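You operate a simulated robot arm through the tools that you are given. There is no shell and no other tool. Be economical: measure what you need, move in short steps, check, and stop when the job is done.

Carry out the task below with a simulated robot arm. There is one attempt and no reset: what you move stays moved.

TASK
Give the black beaker 3 shots of flour, then one of bran.
Fine: it stays in the filler's holder, the filler slide on bran.

It is judged by the outcome, as a careful person would: the job done as asked, and still so three seconds after it is handed in. It fails if anything else is knocked over, pushed out of place, dropped, spilled or broken.

THE ROBOT
A 7-joint arm with a two-finger parallel gripper, fixed in place. Base frame: the origin is at the foot of the arm, x ahead of it, y to its left, z up; the work surface is at about z = 850. Lengths are in mm, angles in rad, forces in N, time in s.
With the tool pointing down near the work surface it reaches from about 300 to 700 mm from the base axis. Its first joint turns from -1.152 to 1.152 rad. Payload 1.57 kg.
Tool frame: the origin (TCP) lies between the finger pads and is the grasp point; the fingertips stand 30 mm ahead of it; z points along the fingers, y is the line along which they close. The gripper opens to 110 mm. The fingers are 24 mm wide and 12 mm thick; the gripper's body (48 by 112 mm) begins 78 mm behind the TCP.
Orientation is that of the tool frame in the base frame, as a unit quaternion [x, y, z, w]. With the fingers straight down and closing along the base's y, the tool's x points along the base's -x, its y along +y and its z along -z.

THE INTERFACE
- The arm moves only by the tool step_arm. Its argument "targets" is a list of rows, each a list of 7 numbers: the shift along the tool's x, y, z in mm, then the turn, a rotation vector about the tool's x, y, z in rad, then the gripper command, from -1 (shut) to 1 (fully open), values between in proportion. In form: [[tx, ty, tz, ax, ay, az, grip], ...]. A call has 1 to 12 rows; each row is the pose to reach, as a shift and turn from the pose commanded when the call began, along the tool's axes at that moment. A row lasts 0.2 s, in which the tool goes at most 50 mm and 0.15 rad; a call with a longer step from one row to the next is refused whole, and so is a gripper value outside its range. A pose out of reach is approached as far as the arm can. The call stops where the force on the tool passes 60 N (or 10 N more than at its start, if that is more) or the arm is blocked; 0.2 s more then pass. The fingers move at their own pace (about 108 mm/s each) and stop on an object; they squeeze with about 27 N. The grip force told is the motor's: it shows also when the fingers shut on nothing. Time passes only in rows, and 0.2 s behind the last, so rows that repeat a pose let the fingers close. It gives the time, the measured TCP pose, the force on the tool (base axes), the opening and the grip force at its end, in the units of the frame above (readings bear some noise).
- Cameras (640 x 400 px; columns grow to the right, rows downward): "scene" is fixed at [164.7, -388.2, 1413]; the picture's right is [0.78, -0.63, 0.00], its down [-0.31, -0.38, -0.87] and it looks along [0.54, 0.68, -0.49] (base axes); focal length 337 px, centre (320, 200). "wrist" rides on the gripper at [-36, 0, -80] in the tool frame; the picture's right is [0.00, -1.00, 0.00], its down [0.97, 0.00, -0.24] and it looks along [0.24, 0.00, 0.97] (tool axes); focal length 218 px, centre (320, 200).
- snapshot(camera): a new picture of that camera. No time passes.
- measure_at(camera, pixels): for up to 12 pixels [column, row] of the newest picture of that camera ("zoom" is the newest enlarged one), the place [x, y, z] in the base frame of the surface seen there, good to about 3 mm. No time passes.
- enlarge(camera, box): a new picture of the part [left, top, right, bottom] of that camera's present view, enlarged. No time passes.
- job_done(): hands the job in; it is judged then, once.

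Work in short steps. Measure before you move; look again where a grasp or a placing could have gone wrong, and mend it. You have 80 turns and 38 pictures in all, the two below and enlarged ones among them. Open the gripper and draw the arm clear of the work before you hand the job in, unless the task says otherwise; then end with one line.

The tools are called after "Call:" by a JSON object that holds its "fn" and its "kwargs". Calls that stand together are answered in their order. step_arm: Moves the arm, as the interface text tells. Its arguments: {"type":"object","properties":{"targets":{"type":"array"}},"required":["targets"]} The other tools are called the same way: snapshot (camera) takes a picture; measure_at (camera, pixels) gives the place of the surface under pixels of a picture; enlarge (camera, box) takes an enlarged picture of a part of a camera's view; job_done () hands the job in.

At the start:

```text
time: 0.0
position: [454.4, 95.9, 1210.2]
ee_rot: [0.0, 1.0, 0.0, -0.001]
force: [0.5, -1.0, 0.3]
opening: 110.1
grasp_force: 0.1
```

scene: 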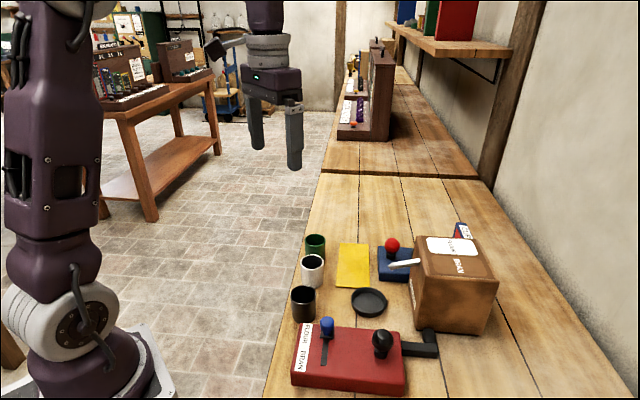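
wrist: 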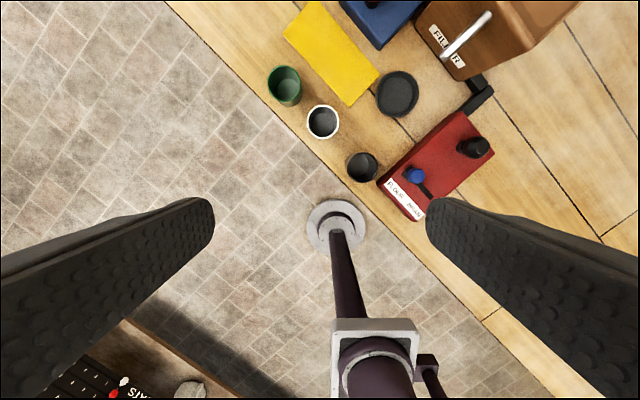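

I look closer at the bench: the beakers at about (303,300), the red box with slide and lever, and the brown filler with its spout.

Call:
{"fn": "enlarge", "kwargs": {"camera": "scene", "box": [270, 210, 510, 400]}}

Call:
{"fn": "enlarge", "kwargs": {"camera": "wrist", "box": [250, 0, 570, 220]}}

```text
2.11 times, centred on (390, 305) of scene
```

zoom: 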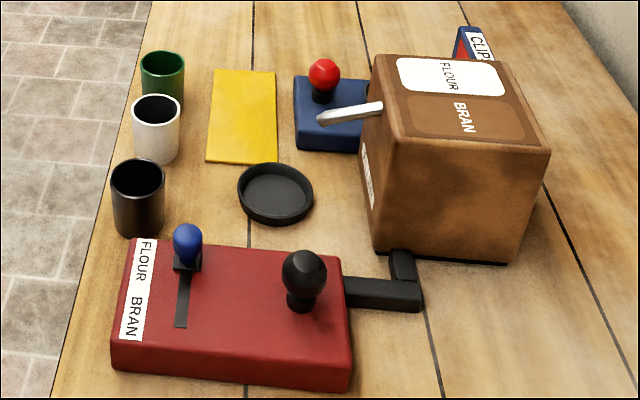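

```text
1.82 times, centred on (410, 110) of wrist
```

zoom: 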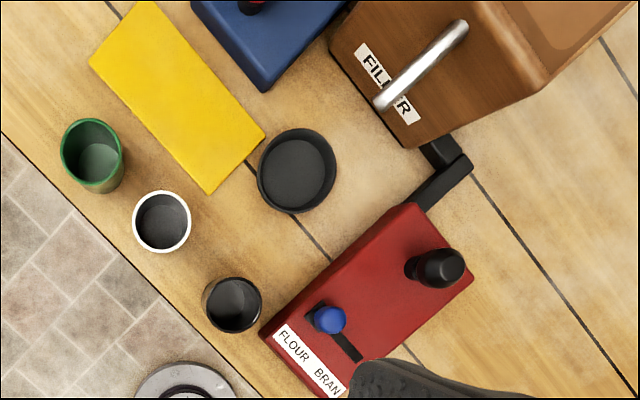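

The slide knob (blue) sits at FLOUR; I measure beakers, dish, spout, knobs.

Call:
{"fn": "measure_at", "kwargs": {"camera": "scene", "pixels": [[303, 290], [303, 318], [369, 300], [391, 265], [410, 261], [327, 324], [323, 365], [381, 340], [391, 245], [360, 380], [428, 343], [355, 265]]}}

Call:
{"fn": "measure_at", "kwargs": {"camera": "zoom", "pixels": [[232, 303], [296, 172], [382, 102], [460, 30], [330, 318], [360, 358], [437, 268], [262, 182], [335, 175], [296, 130], [296, 210], [232, 330]]}}

Call:
{"fn": "enlarge", "kwargs": {"camera": "scene", "box": [360, 210, 500, 297]}}

```text
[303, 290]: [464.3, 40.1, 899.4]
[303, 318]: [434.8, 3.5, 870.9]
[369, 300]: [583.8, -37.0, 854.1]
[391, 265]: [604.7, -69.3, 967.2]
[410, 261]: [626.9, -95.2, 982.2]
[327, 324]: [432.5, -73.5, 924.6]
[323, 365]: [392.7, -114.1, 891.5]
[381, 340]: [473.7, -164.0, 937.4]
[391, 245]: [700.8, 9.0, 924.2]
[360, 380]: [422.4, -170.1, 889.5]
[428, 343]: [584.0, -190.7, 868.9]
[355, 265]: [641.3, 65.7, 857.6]
```

```text
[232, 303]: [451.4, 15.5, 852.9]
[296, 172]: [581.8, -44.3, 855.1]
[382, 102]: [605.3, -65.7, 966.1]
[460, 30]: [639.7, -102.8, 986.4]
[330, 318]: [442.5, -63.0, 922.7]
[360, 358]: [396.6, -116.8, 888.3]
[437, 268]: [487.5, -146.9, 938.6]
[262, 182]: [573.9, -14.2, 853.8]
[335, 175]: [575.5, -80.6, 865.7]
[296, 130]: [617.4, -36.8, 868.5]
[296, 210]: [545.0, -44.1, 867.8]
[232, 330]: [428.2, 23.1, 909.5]
```

```text
4.57 times, centred on (430, 254) of scene
```

zoom: 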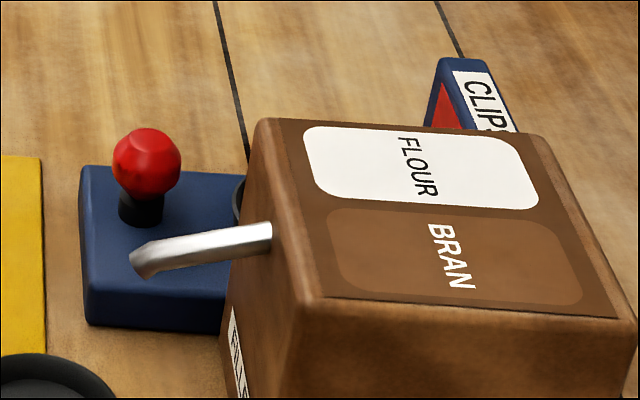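

Spout tip is at about (600,-65,965) above the dish (582,-44), so the dish is the holder. I move over the workpieces for a closer look.

Call:
{"fn": "step_arm", "kwargs": {"targets": [[-18, -27, 20, 0, 0, 0, 1], [-36, -54, 40, 0, 0, 0, 1], [-54, -81, 60, 0, 0, 0, 1], [-72, -108, 80, 0, 0, 0, 1], [-92, -136, 100, 0, 0, 0, 1], [-92, -136, 100, 0, 0, 0, 1]]}}

Call:
{"fn": "snapshot", "kwargs": {"camera": "wrist"}}

```text
time: 1.4
position: [545.2, -39.7, 1109.6]
ee_rot: [0.0, 1.0, 0.0, 0.0]
force: [-0.9, 0.0, -0.5]
opening: 109.9
grasp_force: 0.1
```

```text
32 pictures are left
```

wrist: 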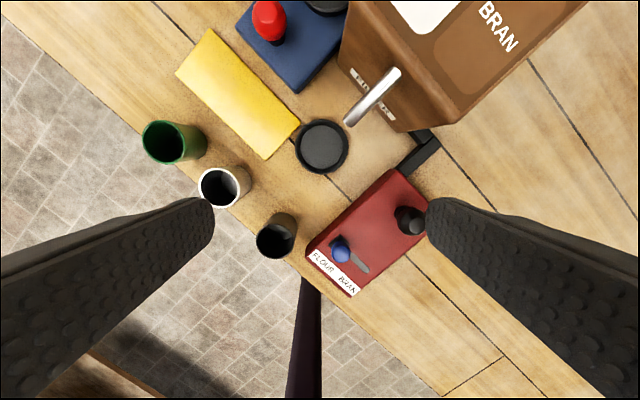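

Call:
{"fn": "enlarge", "kwargs": {"camera": "wrist", "box": [220, 100, 460, 300]}}

Call:
{"fn": "measure_at", "kwargs": {"camera": "wrist", "pixels": [[258, 238], [294, 238], [276, 222], [274, 257], [258, 241], [290, 217], [272, 238], [224, 186], [321, 146], [347, 124], [309, 251], [352, 292]]}}

```text
2.00 times, centred on (340, 200) of wrist
```

zoom: 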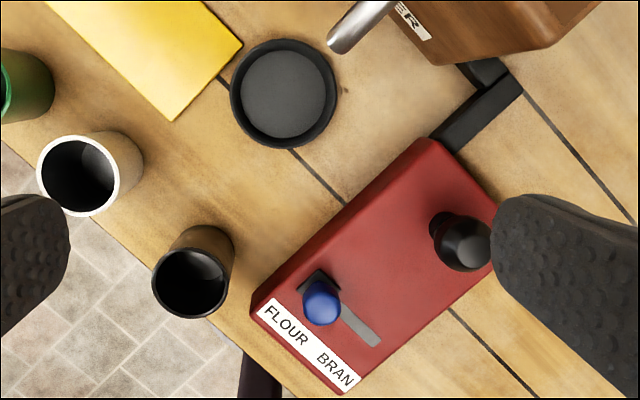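

```text
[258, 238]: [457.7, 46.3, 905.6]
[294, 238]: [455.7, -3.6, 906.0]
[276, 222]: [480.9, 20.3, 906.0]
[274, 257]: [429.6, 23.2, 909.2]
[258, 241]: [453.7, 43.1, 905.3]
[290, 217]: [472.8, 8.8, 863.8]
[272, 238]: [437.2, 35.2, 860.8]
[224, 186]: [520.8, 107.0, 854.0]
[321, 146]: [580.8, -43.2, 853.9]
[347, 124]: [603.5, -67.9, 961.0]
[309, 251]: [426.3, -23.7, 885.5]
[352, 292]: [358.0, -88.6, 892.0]
```

Black beaker centre ≈ (455,21), Ø≈52, rim z≈909; dish centre ≈ (581,-44). I'll grasp with a 0.3 rad tilt so the hand leans away from the spout when placing; going above the beaker first.

Call:
{"fn": "step_arm", "kwargs": {"targets": [[22, 15, 32, 0, -0.1, 0, 0.3], [45, 30, 65, 0, -0.2, 0, 0.3], [67, 45, 98, 0, -0.3, 0, 0.3], [90, 61, 130, 0, -0.3, 0, 0.3], [90, 61, 130, 0, -0.3, 0, 0.3]]}}

Call:
{"fn": "snapshot", "kwargs": {"camera": "wrist"}}

```text
time: 2.6
position: [456.4, 22.1, 979.9]
ee_rot: [0.0, 0.989, 0.0, 0.149]
force: [-0.1, 0.6, 0.3]
opening: 71.3
grasp_force: 0.1
```

```text
30 pictures are left
```

wrist: 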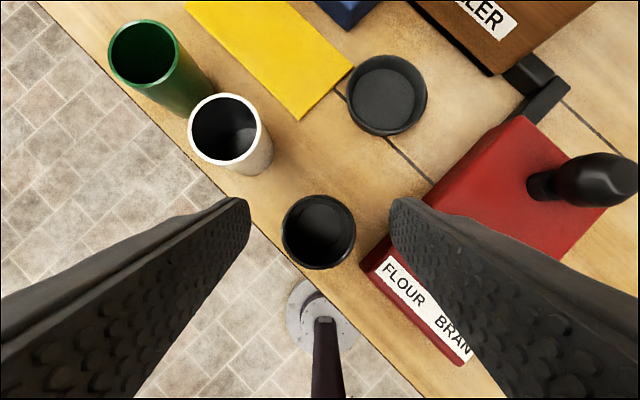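

Tilt is right. I verify the beaker rim (col 282–356, row 195–268) and the red corner before descending.

Call:
{"fn": "measure_at", "kwargs": {"camera": "wrist", "pixels": [[285, 232], [353, 232], [319, 198], [319, 267], [362, 268], [440, 155], [319, 235]]}}

```text
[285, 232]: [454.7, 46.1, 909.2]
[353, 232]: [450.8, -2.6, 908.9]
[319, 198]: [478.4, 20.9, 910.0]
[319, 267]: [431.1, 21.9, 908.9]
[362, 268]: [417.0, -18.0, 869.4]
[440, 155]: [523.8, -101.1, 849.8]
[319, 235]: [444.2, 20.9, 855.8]
```

Centre (454,21.5). Straight down 77 mm to z 903, then close.

Call:
{"fn": "step_arm", "kwargs": {"targets": [[8.2, 0, 24.3, 0, 0, 0, 0.3], [16.4, 0, 48.6, 0, 0, 0, 0.3], [24.6, 0, 72.9, 0, 0, 0, 0.3], [24.6, 0, 72.9, 0, 0, 0, 0.3], [24.6, 0, 72.9, 0, 0, 0, -1], [24.6, 0, 72.9, 0, 0, 0, -1], [24.6, 0, 72.9, 0, 0, 0, -1]]}}

Call:
{"fn": "snapshot", "kwargs": {"camera": "wrist"}}

```text
time: 4.2
position: [454.7, 21.1, 903.5]
ee_rot: [0.001, 0.989, -0.001, 0.15]
force: [-0.2, -0.6, 0.0]
opening: 53.4
grasp_force: 26.9
```

```text
29 pictures are left
```

wrist: 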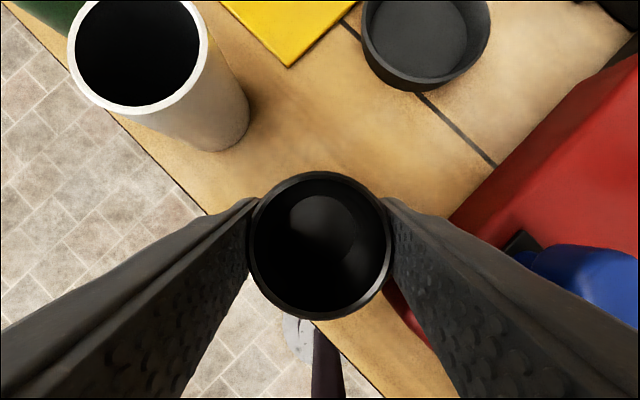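

Gripped at 53 mm. Lift 35 mm, and move to just short of the dish while yawing −45°.

Call:
{"fn": "step_arm", "kwargs": {"targets": [[-5, 0, -16.7, 0, 0, 0, -1], [-10.3, 0, -33.4, 0, 0, 0, -1], [-28, -8.3, -28, 0.0387, 0, 0.125, -1], [-45.7, -16.7, -22.5, 0.0773, 0, 0.25, -1], [-63.4, -25, -17, 0.116, 0, 0.375, -1], [-81.1, -33.3, -11.5, 0.1547, 0, 0.5, -1], [-98.9, -41.7, -6, 0.193, 0, 0.625, -1], [-116.6, -50, -0.6, 0.232, 0, 0.75, -1], [-116.6, -50, -0.6, 0.232, 0, 0.75, -1]]}}

Call:
{"fn": "snapshot", "kwargs": {"camera": "wrist"}}

Call:
{"fn": "enlarge", "kwargs": {"camera": "scene", "box": [290, 220, 450, 330]}}

```text
time: 6.2
position: [566.7, -29.2, 937.6]
ee_rot: [0.378, 0.914, -0.057, 0.138]
force: [0.9, -0.9, -0.7]
opening: 53.3
grasp_force: 27.2
```

```text
28 pictures are left
```

wrist: 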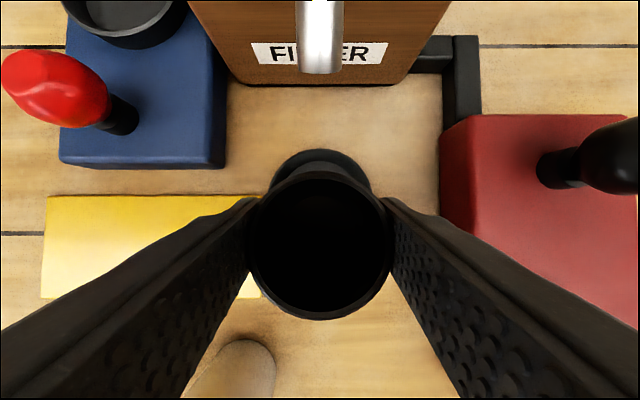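

```text
3.64 times, centred on (370, 275) of scene
```

zoom: 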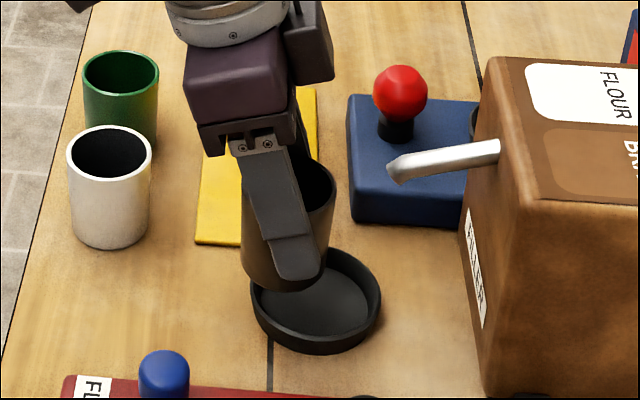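

Aligned laterally with dish (col 320). Advance 20 mm to the dish centre, then lower 28 mm and check.

Call:
{"fn": "step_arm", "kwargs": {"targets": [[-9.8, 0, 3, 0, 0, 0, -1], [-19.6, 0, 6, 0, 0, 0, -1], [-19.6, 0, 6, 0, 0, 0, -1], [-15.3, 0, 20, 0, 0, 0, -1], [-11.3, 0, 32.7, 0, 0, 0, -1], [-11.3, 0, 32.7, 0, 0, 0, -1]]}}

Call:
{"fn": "enlarge", "kwargs": {"camera": "scene", "box": [310, 230, 450, 330]}}

Call:
{"fn": "snapshot", "kwargs": {"camera": "wrist"}}

```text
time: 7.6
position: [579.4, -43.1, 909.2]
ee_rot: [0.379, 0.913, -0.058, 0.138]
force: [0.1, -0.4, -1.3]
opening: 53.2
grasp_force: 27.3
```

```text
4.00 times, centred on (380, 280) of scene
```

zoom: 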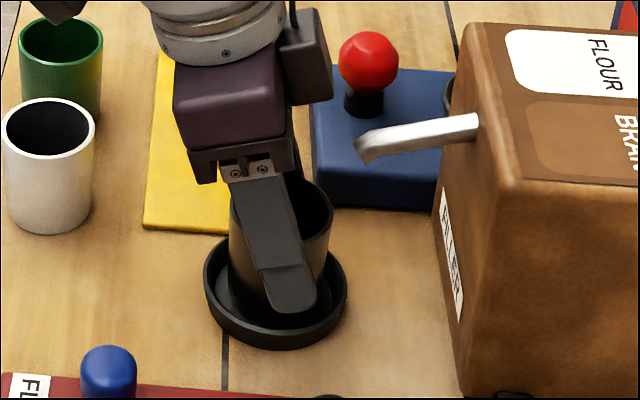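

```text
25 pictures are left
```

wrist: 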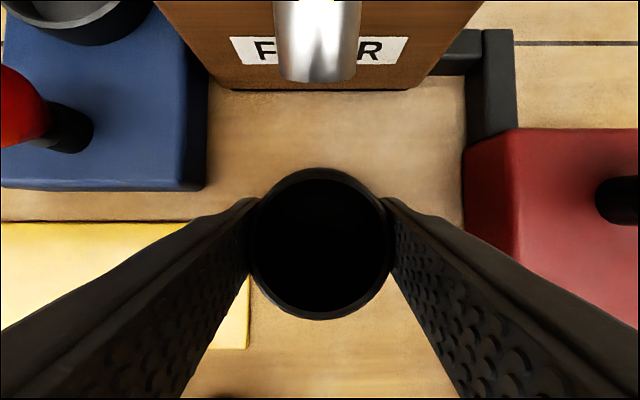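

Beaker sits in the dish, about 2 mm above. I measure the spout's tip relative to the beaker before releasing.

Call:
{"fn": "measure_at", "kwargs": {"camera": "zoom", "pixels": [[357, 145], [362, 158], [370, 140], [300, 190], [330, 225], [210, 262], [344, 280], [275, 340], [215, 300], [372, 152]]}}

Call:
{"fn": "measure_at", "kwargs": {"camera": "wrist", "pixels": [[318, 76], [318, 50], [318, 174], [318, 314], [255, 245], [386, 245]]}}

```text
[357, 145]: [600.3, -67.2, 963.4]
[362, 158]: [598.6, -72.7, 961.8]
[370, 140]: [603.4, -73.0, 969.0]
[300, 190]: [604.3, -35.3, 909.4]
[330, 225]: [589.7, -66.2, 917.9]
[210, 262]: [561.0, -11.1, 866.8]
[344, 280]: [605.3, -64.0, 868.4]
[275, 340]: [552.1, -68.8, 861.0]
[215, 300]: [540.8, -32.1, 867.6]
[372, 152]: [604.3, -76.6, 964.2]
```

```text
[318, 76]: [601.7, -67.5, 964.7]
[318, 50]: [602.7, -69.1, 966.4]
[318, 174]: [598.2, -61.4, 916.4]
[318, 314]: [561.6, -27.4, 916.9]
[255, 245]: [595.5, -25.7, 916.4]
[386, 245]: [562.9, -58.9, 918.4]
```

Centred on dish (578.5,-43). Lower 2 mm more, release, and withdraw along the tool axis.

Call:
{"fn": "step_arm", "kwargs": {"targets": [[0.6, 0, 1.9, 0, 0, 0, -1], [0.6, 0, 1.9, 0, 0, 0, 0.3], [0.6, 0, 1.9, 0, 0, 0, 0.3], [0.6, 0, 1.9, 0, 0, 0, 0.3], [0.6, 0, -20, 0, 0, 0, 0.3], [0.6, 0, -50, 0, 0, 0, 0.3], [0.6, 0, -90, 0, 0, 0, 0.3], [0.6, 0, -130, 0, 0, 0, 0.3], [0.6, 0, -160, 0, 0, 0, 0.3], [0.6, 0, -160, 0, 0, 0, 0.3]]}}

Call:
{"fn": "snapshot", "kwargs": {"camera": "wrist"}}

Call:
{"fn": "enlarge", "kwargs": {"camera": "scene", "box": [290, 310, 450, 400]}}

```text
time: 9.8
position: [547.0, -10.1, 1063.3]
ee_rot: [0.378, 0.913, -0.056, 0.139]
force: [-0.2, 0.8, -0.5]
opening: 71.3
grasp_force: 0.1
```

```text
24 pictures are left
```

wrist: 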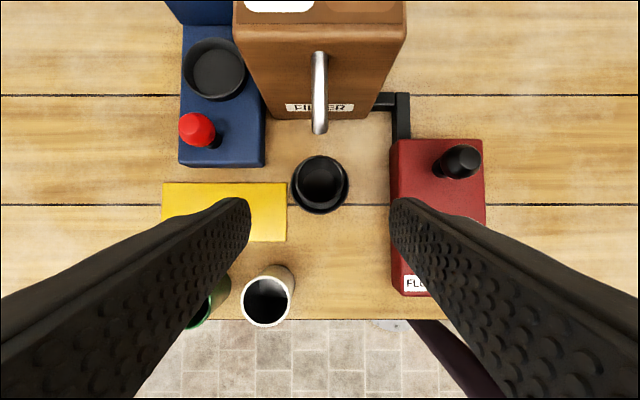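

```text
4.00 times, centred on (370, 355) of scene
```

zoom: 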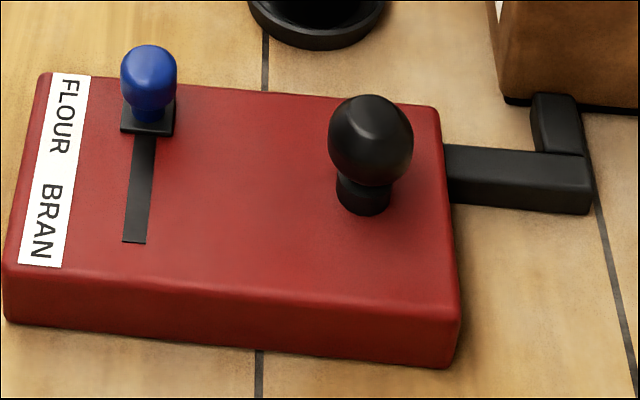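

Beaker stands in the dish. The black knob has a round collar with no slot, so it's a press plunger. I measure its geometry and the slide's.

Call:
{"fn": "measure_at", "kwargs": {"camera": "zoom", "pixels": [[370, 105], [370, 140], [335, 140], [408, 140], [362, 205], [395, 190], [148, 55], [148, 90], [124, 80], [174, 80], [134, 238], [138, 140]]}}

Call:
{"fn": "measure_at", "kwargs": {"camera": "wrist", "pixels": [[461, 160], [470, 158], [450, 162], [446, 166], [461, 147], [461, 173], [437, 174]]}}

```text
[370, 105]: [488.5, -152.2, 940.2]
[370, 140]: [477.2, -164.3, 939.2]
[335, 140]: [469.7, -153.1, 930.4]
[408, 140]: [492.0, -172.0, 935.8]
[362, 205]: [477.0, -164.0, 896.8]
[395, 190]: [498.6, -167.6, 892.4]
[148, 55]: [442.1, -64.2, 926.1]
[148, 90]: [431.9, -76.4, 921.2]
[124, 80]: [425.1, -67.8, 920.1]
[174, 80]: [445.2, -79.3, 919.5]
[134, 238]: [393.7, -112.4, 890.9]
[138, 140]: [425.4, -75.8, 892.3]
```

```text
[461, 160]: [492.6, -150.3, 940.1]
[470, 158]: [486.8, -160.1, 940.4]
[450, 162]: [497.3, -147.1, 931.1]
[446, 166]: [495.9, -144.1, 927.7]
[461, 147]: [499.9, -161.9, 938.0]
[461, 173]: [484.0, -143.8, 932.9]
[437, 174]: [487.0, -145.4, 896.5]
```

Knob top centre ≈ (486,-157,941). I untilt, close the fingers, and go above it at tip z≈970.

Call:
{"fn": "step_arm", "kwargs": {"targets": [[-8, -29.4, 10, 0, 0.1, 0, -1], [-16, -58.8, 25, 0, 0.2, 0, -1], [-24, -88.2, 45, 0, 0.3, 0, -1], [-32, -117.7, 62, 0, 0.3, 0, -1], [-39.4, -147.1, 78.2, 0, 0.3, 0, -1], [-39.4, -147.1, 78.2, 0, 0.3, 0, -1]]}}

Call:
{"fn": "snapshot", "kwargs": {"camera": "wrist"}}

```text
time: 11.2
position: [485.8, -155.8, 998.3]
ee_rot: [0.383, 0.924, -0.001, 0.0]
force: [0.3, -0.6, -0.2]
opening: 0.2
grasp_force: 21.6
```

```text
22 pictures are left
```

wrist: 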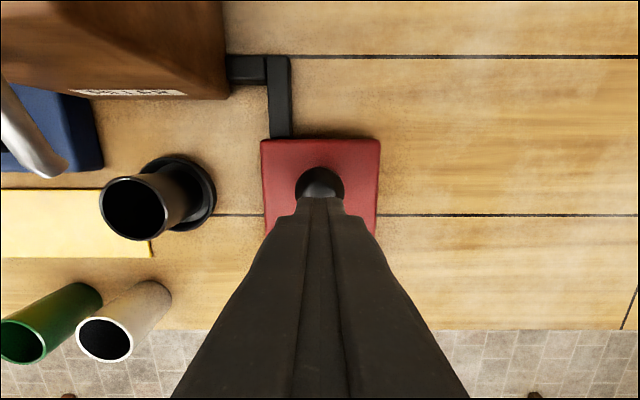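

Knob is aligned at col 320. I press slowly ~8 mm and look while holding.

Call:
{"fn": "step_arm", "kwargs": {"targets": [[0, 0, 15, 0, 0, 0, -1], [0, 0, 25, 0, 0, 0, -1], [0, 0, 28, 0, 0, 0, -1], [0, 0, 31, 0, 0, 0, -1], [0, 0, 34, 0, 0, 0, -1], [0, 0, 36, 0, 0, 0, -1]]}}

Call:
{"fn": "enlarge", "kwargs": {"camera": "scene", "box": [290, 230, 510, 400]}}

```text
time: 12.6
position: [485.4, -156.6, 963.3]
ee_rot: [0.383, 0.924, -0.001, 0.0]
force: [0.3, -1.1, 3.6]
opening: 0.2
grasp_force: 20.7
```

```text
2.35 times, centred on (400, 315) of scene
```

zoom: 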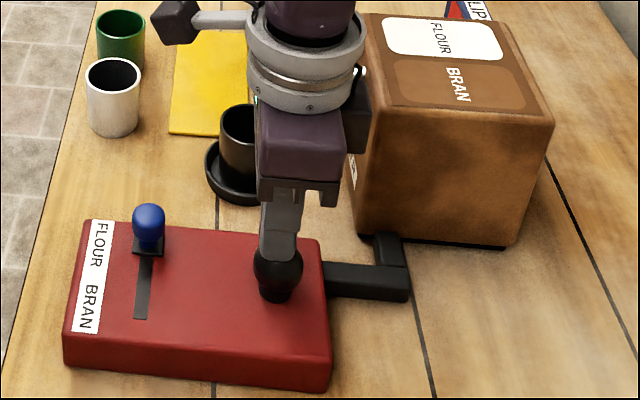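

Force 3.6 N at tip z≈933, so it yields like a spring button. I press a few mm further.

Call:
{"fn": "step_arm", "kwargs": {"targets": [[0, 0, 2, 0, 0, 0, -1], [0, 0, 4, 0, 0, 0, -1], [0, 0, 6, 0, 0, 0, -1]]}}

Call:
{"fn": "enlarge", "kwargs": {"camera": "scene", "box": [320, 230, 450, 400]}}

```text
time: 13.4
position: [486.0, -155.9, 958.3]
ee_rot: [0.382, 0.924, 0.0, 0.0]
force: [-0.5, -0.8, 6.9]
opening: 0.0
grasp_force: 21.7
```

```text
2.35 times, centred on (385, 315) of scene
```

zoom: 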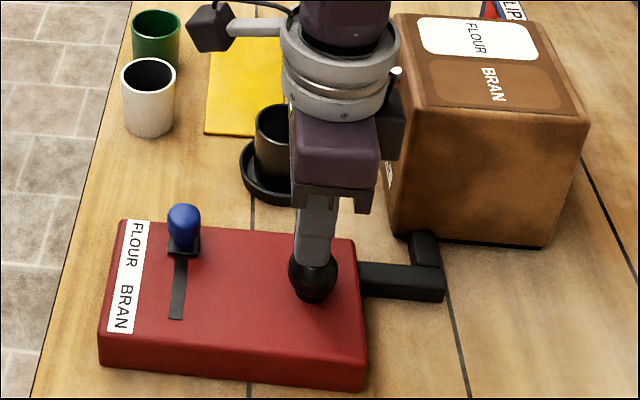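

It is a plunger (stem nearly vanished). A few mm more to reach the end stop.

Call:
{"fn": "step_arm", "kwargs": {"targets": [[0, 0, 1.5, 0, 0, 0, -1], [0, 0, 3, 0, 0, 0, -1], [0, 0, 4.5, 0, 0, 0, -1]]}}

Call:
{"fn": "snapshot", "kwargs": {"camera": "wrist"}}

```text
time: 14.2
position: [484.4, -157.2, 954.8]
ee_rot: [0.383, 0.924, 0.0, 0.001]
force: [-2.9, 2.0, 31.5]
opening: 0.0
grasp_force: 21.3
```

```text
19 pictures are left
```

wrist: 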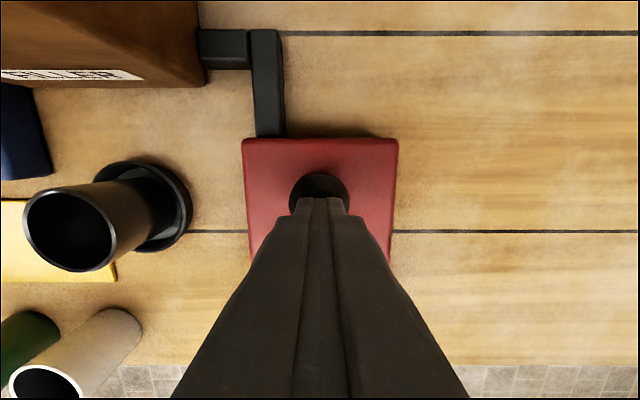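

Bottomed at 31 N. I release fully and look into the beaker.

Call:
{"fn": "step_arm", "kwargs": {"targets": [[0, 0, -15, 0, 0, 0, -1], [0, 0, -45, 0, 0, 0, -1], [0, 0, -45, 0, 0, 0, -1], [0, 0, -45, 0, 0, 0, -1]]}}

Call:
{"fn": "enlarge", "kwargs": {"camera": "scene", "box": [310, 220, 470, 400]}}

Call:
{"fn": "enlarge", "kwargs": {"camera": "wrist", "box": [60, 100, 260, 280]}}

```text
time: 15.2
position: [485.3, -157.1, 998.3]
ee_rot: [0.383, 0.924, 0.0, -0.001]
force: [0.4, -0.9, 0.2]
opening: 0.0
grasp_force: 21.8
```

```text
2.22 times, centred on (390, 310) of scene
```

zoom: 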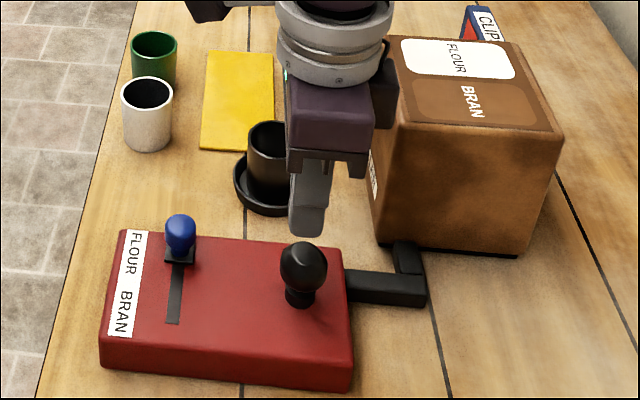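

```text
2.22 times, centred on (160, 190) of wrist
```

zoom: 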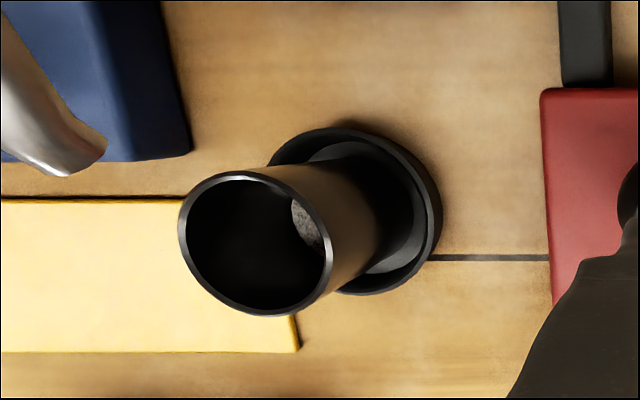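

A pale patch shows inside the beaker (zoom 305,220); I measure its height for a level reference.

Call:
{"fn": "measure_at", "kwargs": {"camera": "zoom", "pixels": [[305, 220], [300, 210], [310, 235], [290, 230], [380, 270]]}}

```text
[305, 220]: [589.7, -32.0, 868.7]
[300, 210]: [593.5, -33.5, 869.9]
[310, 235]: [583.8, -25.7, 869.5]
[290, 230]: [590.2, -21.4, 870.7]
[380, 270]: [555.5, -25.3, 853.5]
```

Flour level ≈869–870 (about 9 mm per shot). Second press to the same depth and release.

Call:
{"fn": "step_arm", "kwargs": {"targets": [[0, 0, 20, 0, 0, 0, -1], [0, 0, 30, 0, 0, 0, -1], [0, 0, 36, 0, 0, 0, -1], [0, 0, 41, 0, 0, 0, -1], [0, 0, 45, 0, 0, 0, -1], [0, 0, 45, 0, 0, 0, -1], [0, 0, 30, 0, 0, 0, -1], [0, 0, 0, 0, 0, 0, -1], [0, 0, 0, 0, 0, 0, -1], [0, 0, 0, 0, 0, 0, -1]]}}

Call:
{"fn": "enlarge", "kwargs": {"camera": "wrist", "box": [60, 100, 260, 280]}}

Call:
{"fn": "measure_at", "kwargs": {"camera": "zoom", "pixels": [[305, 220], [300, 210], [310, 235], [290, 230]]}}

```text
time: 17.4
position: [486.4, -157.4, 999.4]
ee_rot: [0.383, 0.924, 0.0, 0.0]
force: [0.6, 0.3, -0.7]
opening: 0.0
grasp_force: 21.5
```

```text
2.22 times, centred on (160, 190) of wrist
```

zoom: 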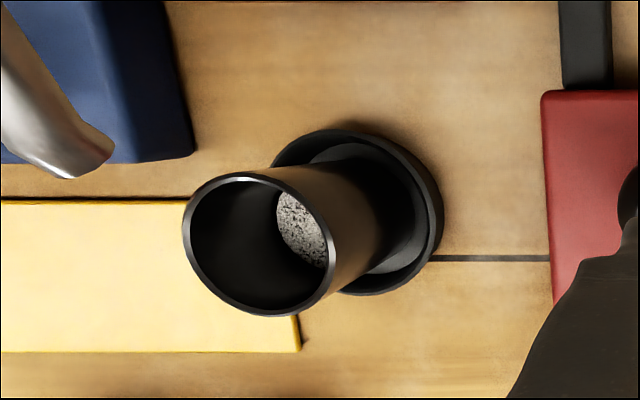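

```text
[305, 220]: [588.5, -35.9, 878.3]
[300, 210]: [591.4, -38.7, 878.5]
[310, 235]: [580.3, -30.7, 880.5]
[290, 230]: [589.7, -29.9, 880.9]
```

Level rose ~10 mm (one shot). Third flour press.

Call:
{"fn": "step_arm", "kwargs": {"targets": [[0, 0, 20, 0, 0, 0, -1], [0, 0, 30, 0, 0, 0, -1], [0, 0, 36, 0, 0, 0, -1], [0, 0, 41, 0, 0, 0, -1], [0, 0, 45, 0, 0, 0, -1], [0, 0, 45, 0, 0, 0, -1], [0, 0, 30, 0, 0, 0, -1], [0, 0, 0, 0, 0, 0, -1], [0, 0, 0, 0, 0, 0, -1], [0, 0, 0, 0, 0, 0, -1]]}}

Call:
{"fn": "enlarge", "kwargs": {"camera": "wrist", "box": [60, 100, 260, 280]}}

Call:
{"fn": "measure_at", "kwargs": {"camera": "zoom", "pixels": [[305, 220], [300, 210], [310, 235], [290, 230]]}}

```text
time: 19.6
position: [485.4, -157.5, 997.6]
ee_rot: [0.382, 0.924, 0.0, 0.0]
force: [-0.3, 0.4, 0.3]
opening: 0.2
grasp_force: 21.3
```

```text
2.22 times, centred on (160, 190) of wrist
```

zoom: 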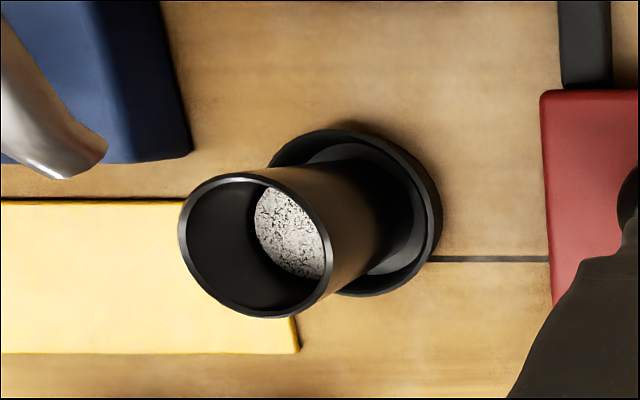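

```text
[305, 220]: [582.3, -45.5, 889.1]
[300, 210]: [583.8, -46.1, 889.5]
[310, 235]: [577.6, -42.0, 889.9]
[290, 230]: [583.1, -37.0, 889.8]
```

Three shots in (869→880→890). Now to the slide: move above the blue knob with the gripper part open, and look.

Call:
{"fn": "step_arm", "kwargs": {"targets": [[24, 7, -10, 0, 0, 0, -1], [48, 15, -10, 0, 0, 0, -0.1], [72, 22, -10, 0, 0, 0, -0.1], [96.8, 29.8, -10, 0, 0, 0, -0.1], [96.8, 29.8, -10, 0, 0, 0, -0.1]]}}

Call:
{"fn": "snapshot", "kwargs": {"camera": "wrist"}}

Call:
{"fn": "measure_at", "kwargs": {"camera": "wrist", "pixels": [[320, 205], [320, 220], [320, 235], [310, 220], [330, 220], [320, 195]]}}

```text
time: 20.8
position: [437.8, -67.7, 1006.9]
ee_rot: [0.383, 0.924, 0.001, 0.0]
force: [0.7, -0.7, -0.5]
opening: 49.3
grasp_force: 0.0
```

```text
14 pictures are left
```

wrist: 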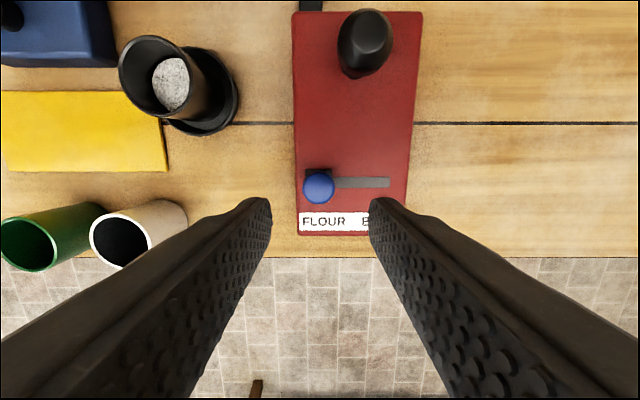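

```text
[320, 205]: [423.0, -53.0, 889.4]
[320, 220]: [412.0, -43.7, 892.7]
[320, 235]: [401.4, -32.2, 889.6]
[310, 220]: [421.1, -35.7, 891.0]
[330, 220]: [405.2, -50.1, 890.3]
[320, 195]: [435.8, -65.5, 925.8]
```

Knob is at (319,187) and slot runs right to (389,183). Measure these.

Call:
{"fn": "measure_at", "kwargs": {"camera": "wrist", "pixels": [[319, 187], [305, 187], [333, 187], [319, 176], [319, 200], [389, 183], [338, 183], [308, 172], [328, 221], [385, 221]]}}

```text
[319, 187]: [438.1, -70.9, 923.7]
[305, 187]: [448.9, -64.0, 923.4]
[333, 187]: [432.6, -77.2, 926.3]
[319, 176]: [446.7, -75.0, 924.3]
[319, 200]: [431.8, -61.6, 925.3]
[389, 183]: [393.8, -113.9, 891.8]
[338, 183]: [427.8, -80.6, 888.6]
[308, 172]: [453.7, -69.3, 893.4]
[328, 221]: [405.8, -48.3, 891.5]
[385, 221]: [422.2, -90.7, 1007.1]
```

Centre (439.5,-70). Descend to tip z≈899, grip the knob, then see.

Call:
{"fn": "step_arm", "kwargs": {"targets": [[-2.8, -0.4, 30, 0, 0, 0, -0.1], [-2.8, -0.4, 60, 0, 0, 0, -0.1], [-2.8, -0.4, 77, 0, 0, 0, -0.1], [-2.8, -0.4, 77, 0, 0, 0, -0.1], [-2.8, -0.4, 77, 0, 0, 0, -1], [-2.8, -0.4, 77, 0, 0, 0, -1]]}}

```text
time: 22.2
position: [439.2, -68.6, 931.2]
ee_rot: [0.383, 0.924, 0.001, 0.001]
force: [0.8, 0.5, -11.6]
opening: 25.5
grasp_force: 36.7
```

Gripped at 25 mm. Slide 40 mm toward BRAN in small steps.

Call:
{"fn": "step_arm", "kwargs": {"targets": [[0, -8, 0, 0, 0, 0, -1], [0, -16, 0, 0, 0, 0, -1], [0, -24, 0, 0, 0, 0, -1], [0, -32, 0, 0, 0, 0, -1], [0, -40, 0, 0, 0, 0, -1]]}}

Call:
{"fn": "enlarge", "kwargs": {"camera": "scene", "box": [290, 220, 500, 400]}}

```text
time: 23.4
position: [411.4, -97.8, 930.9]
ee_rot: [0.382, 0.924, 0.0, -0.001]
force: [-4.6, 7.0, -23.2]
opening: 25.5
grasp_force: 37.5
```

```text
2.22 times, centred on (395, 310) of scene
```

zoom: 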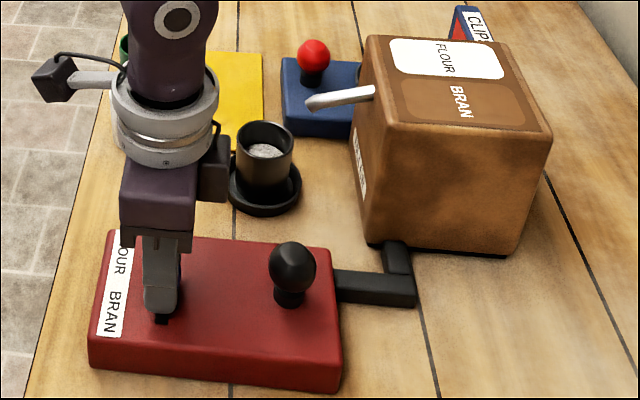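

Moved 40 mm; FLOUR still lit, slot remains. Continue up to 18 mm more, easing 1 mm down.

Call:
{"fn": "step_arm", "kwargs": {"targets": [[0.5, -4, 1, 0, 0, 0, -1], [1, -8, 1.5, 0, 0, 0, -1], [1, -11, 1.5, 0, 0, 0, -1], [1, -14, 1.5, 0, 0, 0, -1], [1, -17, 1.5, 0, 0, 0, -1]]}}

Call:
{"fn": "enlarge", "kwargs": {"camera": "scene", "box": [290, 220, 500, 400]}}

```text
time: 24.6
position: [398.4, -108.6, 931.1]
ee_rot: [0.382, 0.924, 0.0, 0.001]
force: [-5.7, 4.7, 29.9]
opening: 25.4
grasp_force: 36.5
```

```text
2.22 times, centred on (395, 310) of scene
```

zoom: 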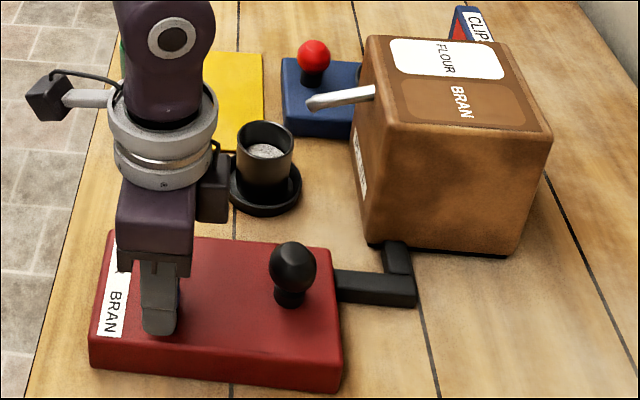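

57 mm moved, no stop felt. The hopper labels are probably static colours. Continue gently to the end stop.

Call:
{"fn": "step_arm", "kwargs": {"targets": [[0.5, -2, -0.7, 0, 0, 0, -1], [0.5, -4, -0.7, 0, 0, 0, -1], [0.5, -5, -0.7, 0, 0, 0, -1]]}}

```text
time: 25.4
position: [397.7, -111.0, 929.9]
ee_rot: [0.381, 0.924, 0.001, 0.002]
force: [26.4, 20.6, -8.8]
opening: 25.4
grasp_force: 36.9
```

End stop reached (33 N back). Ease off, open and lift to look.

Call:
{"fn": "step_arm", "kwargs": {"targets": [[0, 3, 0, 0, 0, 0, -1], [0, 3, 0, 0, 0, 0, -0.1], [0, 3, 0, 0, 0, 0, -0.1], [0, 3, -30, 0, 0, 0, -0.1], [0, 3, -77, 0, 0, 0, -0.1], [0, 3, -77, 0, 0, 0, -0.1]]}}

Call:
{"fn": "snapshot", "kwargs": {"camera": "wrist"}}

Call:
{"fn": "enlarge", "kwargs": {"camera": "scene", "box": [290, 220, 500, 400]}}

```text
time: 26.8
position: [397.7, -110.2, 1008.3]
ee_rot: [0.383, 0.924, 0.0, 0.0]
force: [1.1, 0.5, 0.3]
opening: 49.5
grasp_force: 0.0
```

```text
11 pictures are left
```

wrist: 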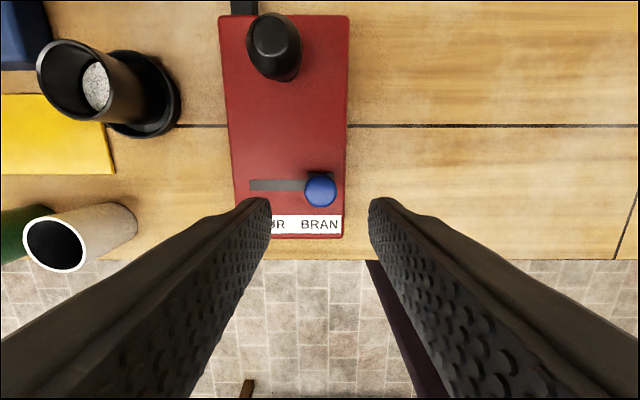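

```text
2.22 times, centred on (395, 310) of scene
```

zoom: 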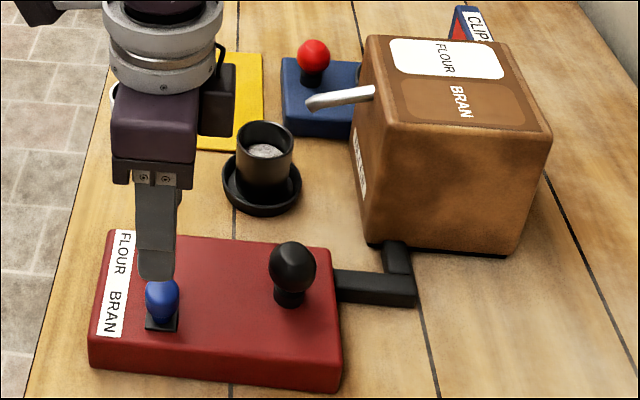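

Slide sits at the BRAN end. I check the plunger's position again before pressing.

Call:
{"fn": "measure_at", "kwargs": {"camera": "zoom", "pixels": [[292, 246], [292, 260], [272, 260], [313, 260], [90, 335], [340, 385]]}}

Call:
{"fn": "measure_at", "kwargs": {"camera": "wrist", "pixels": [[274, 36], [252, 36], [297, 36], [274, 18], [274, 50]]}}

```text
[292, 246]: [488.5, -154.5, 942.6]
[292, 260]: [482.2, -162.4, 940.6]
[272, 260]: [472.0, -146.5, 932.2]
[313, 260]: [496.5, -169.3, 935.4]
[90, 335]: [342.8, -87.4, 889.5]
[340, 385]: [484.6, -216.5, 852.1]
```

```text
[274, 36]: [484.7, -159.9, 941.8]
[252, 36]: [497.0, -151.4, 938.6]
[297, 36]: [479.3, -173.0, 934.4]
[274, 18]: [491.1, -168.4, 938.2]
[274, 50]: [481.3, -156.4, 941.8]
```

Plunger unmoved. Return above it with closed fingers.

Call:
{"fn": "step_arm", "kwargs": {"targets": [[-24, 7, 0, 0, 0, 0, -1], [-48, 14, 0, 0, 0, 0, -1], [-72, 21, 0, 0, 0, 0, -1], [-95.2, 29, 0, 0, 0, 0, -1], [-95.2, 29, 9, 0, 0, 0, -1], [-95.2, 29, 9, 0, 0, 0, -1]]}}

Call:
{"fn": "enlarge", "kwargs": {"camera": "wrist", "box": [60, 100, 380, 300]}}

```text
time: 28.2
position: [483.2, -155.4, 997.4]
ee_rot: [0.383, 0.924, 0.0, 0.0]
force: [-0.6, 0.1, 0.7]
opening: 0.0
grasp_force: 21.3
```

```text
2.00 times, centred on (220, 200) of wrist
```

zoom: 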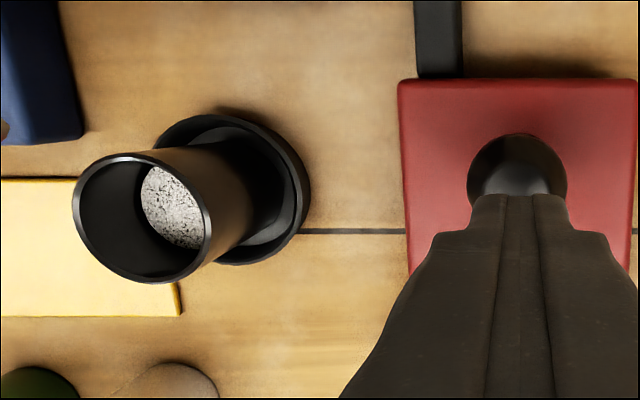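

Correct 3 mm and press once for bran.

Call:
{"fn": "step_arm", "kwargs": {"targets": [[-2.8, 0.5, 0, 0, 0, 0, -1], [-2.8, 0.5, 20, 0, 0, 0, -1], [-2.8, 0.5, 30, 0, 0, 0, -1], [-2.8, 0.5, 36, 0, 0, 0, -1], [-2.8, 0.5, 41, 0, 0, 0, -1], [-2.8, 0.5, 44.5, 0, 0, 0, -1], [-2.8, 0.5, 44.5, 0, 0, 0, -1], [-2.8, 0.5, 30, 0, 0, 0, -1], [-2.8, 0.5, 0, 0, 0, 0, -1], [-2.8, 0.5, 0, 0, 0, 0, -1], [-2.8, 0.5, 0, 0, 0, 0, -1]]}}

Call:
{"fn": "enlarge", "kwargs": {"camera": "wrist", "box": [60, 100, 260, 280]}}

Call:
{"fn": "measure_at", "kwargs": {"camera": "zoom", "pixels": [[305, 220], [290, 230], [270, 230]]}}

```text
time: 30.6
position: [486.4, -158.7, 999.1]
ee_rot: [0.383, 0.924, 0.0, 0.0]
force: [-0.1, -0.4, 0.4]
opening: 0.1
grasp_force: 21.5
```

```text
2.22 times, centred on (160, 190) of wrist
```

zoom: 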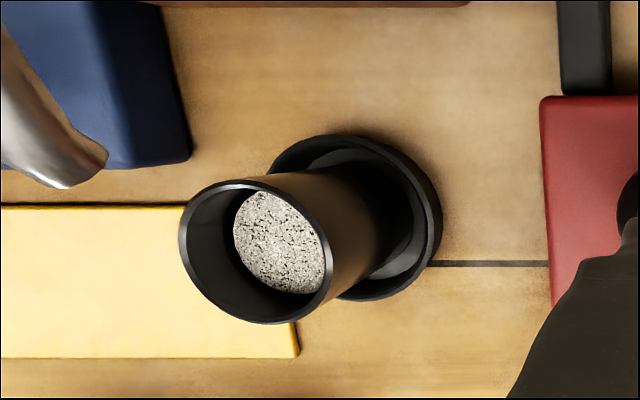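

```text
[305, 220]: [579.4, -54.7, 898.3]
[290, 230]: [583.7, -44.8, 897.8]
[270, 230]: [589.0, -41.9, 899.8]
```

Level rose another ~9 mm. I raise clear, open, and look at colour, slide and surroundings.

Call:
{"fn": "step_arm", "kwargs": {"targets": [[0, 0, -40, 0, 0, 0, -1], [0, 0, -80, 0, 0, 0, 0.5], [30, 0, -110, 0, 0, 0, 0.5], [60, 0, -140, 0, 0, 0, 0.5], [90, 0, -160, 0, 0, 0, 0.5], [90, 0, -160, 0, 0, 0, 0.5]]}}

Call:
{"fn": "enlarge", "kwargs": {"camera": "scene", "box": [290, 220, 500, 400]}}

Call:
{"fn": "enlarge", "kwargs": {"camera": "scene", "box": [330, 255, 410, 310]}}

Call:
{"fn": "snapshot", "kwargs": {"camera": "wrist"}}

```text
time: 32.0
position: [423.0, -94.4, 1158.4]
ee_rot: [0.383, 0.924, -0.001, -0.001]
force: [1.1, 0.1, 0.0]
opening: 82.7
grasp_force: 0.0
```

```text
2.22 times, centred on (395, 310) of scene
```

zoom: 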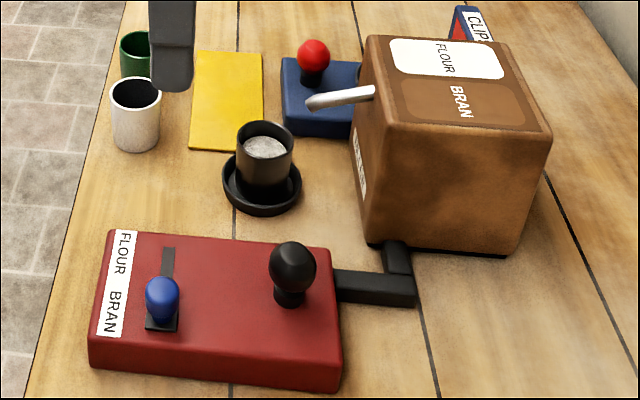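

```text
7.27 times, centred on (370, 282) of scene
```

zoom: 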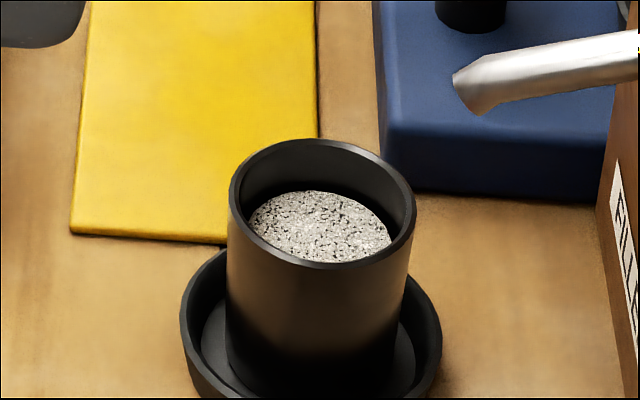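

```text
5 pictures are left
```

wrist: 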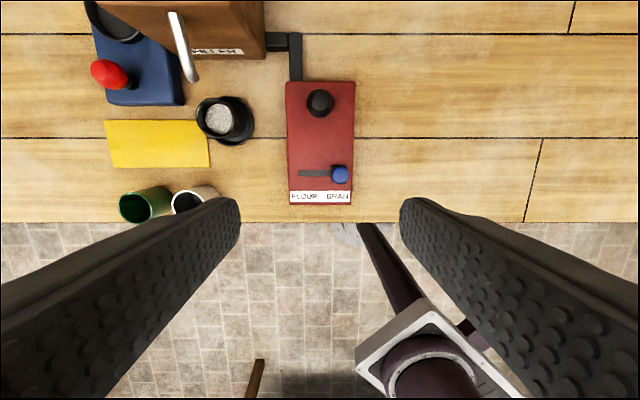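

The slide is at BRAN, the beaker stands in the dish with four shots' level, nothing is spilled or displaced, and the arm is clear. Handing in.

Call:
{"fn": "job_done", "kwargs": {}}

```text
The job is handed in.
```

The black beaker is in the filler's holder with 3 shots of flour and 1 of bran, and the slide is on BRAN. The fill level rose by about one shot on each press. The contents look the same pale colour throughout, so I'm taking the last shot as bran from the slide being at the BRAN end stop.
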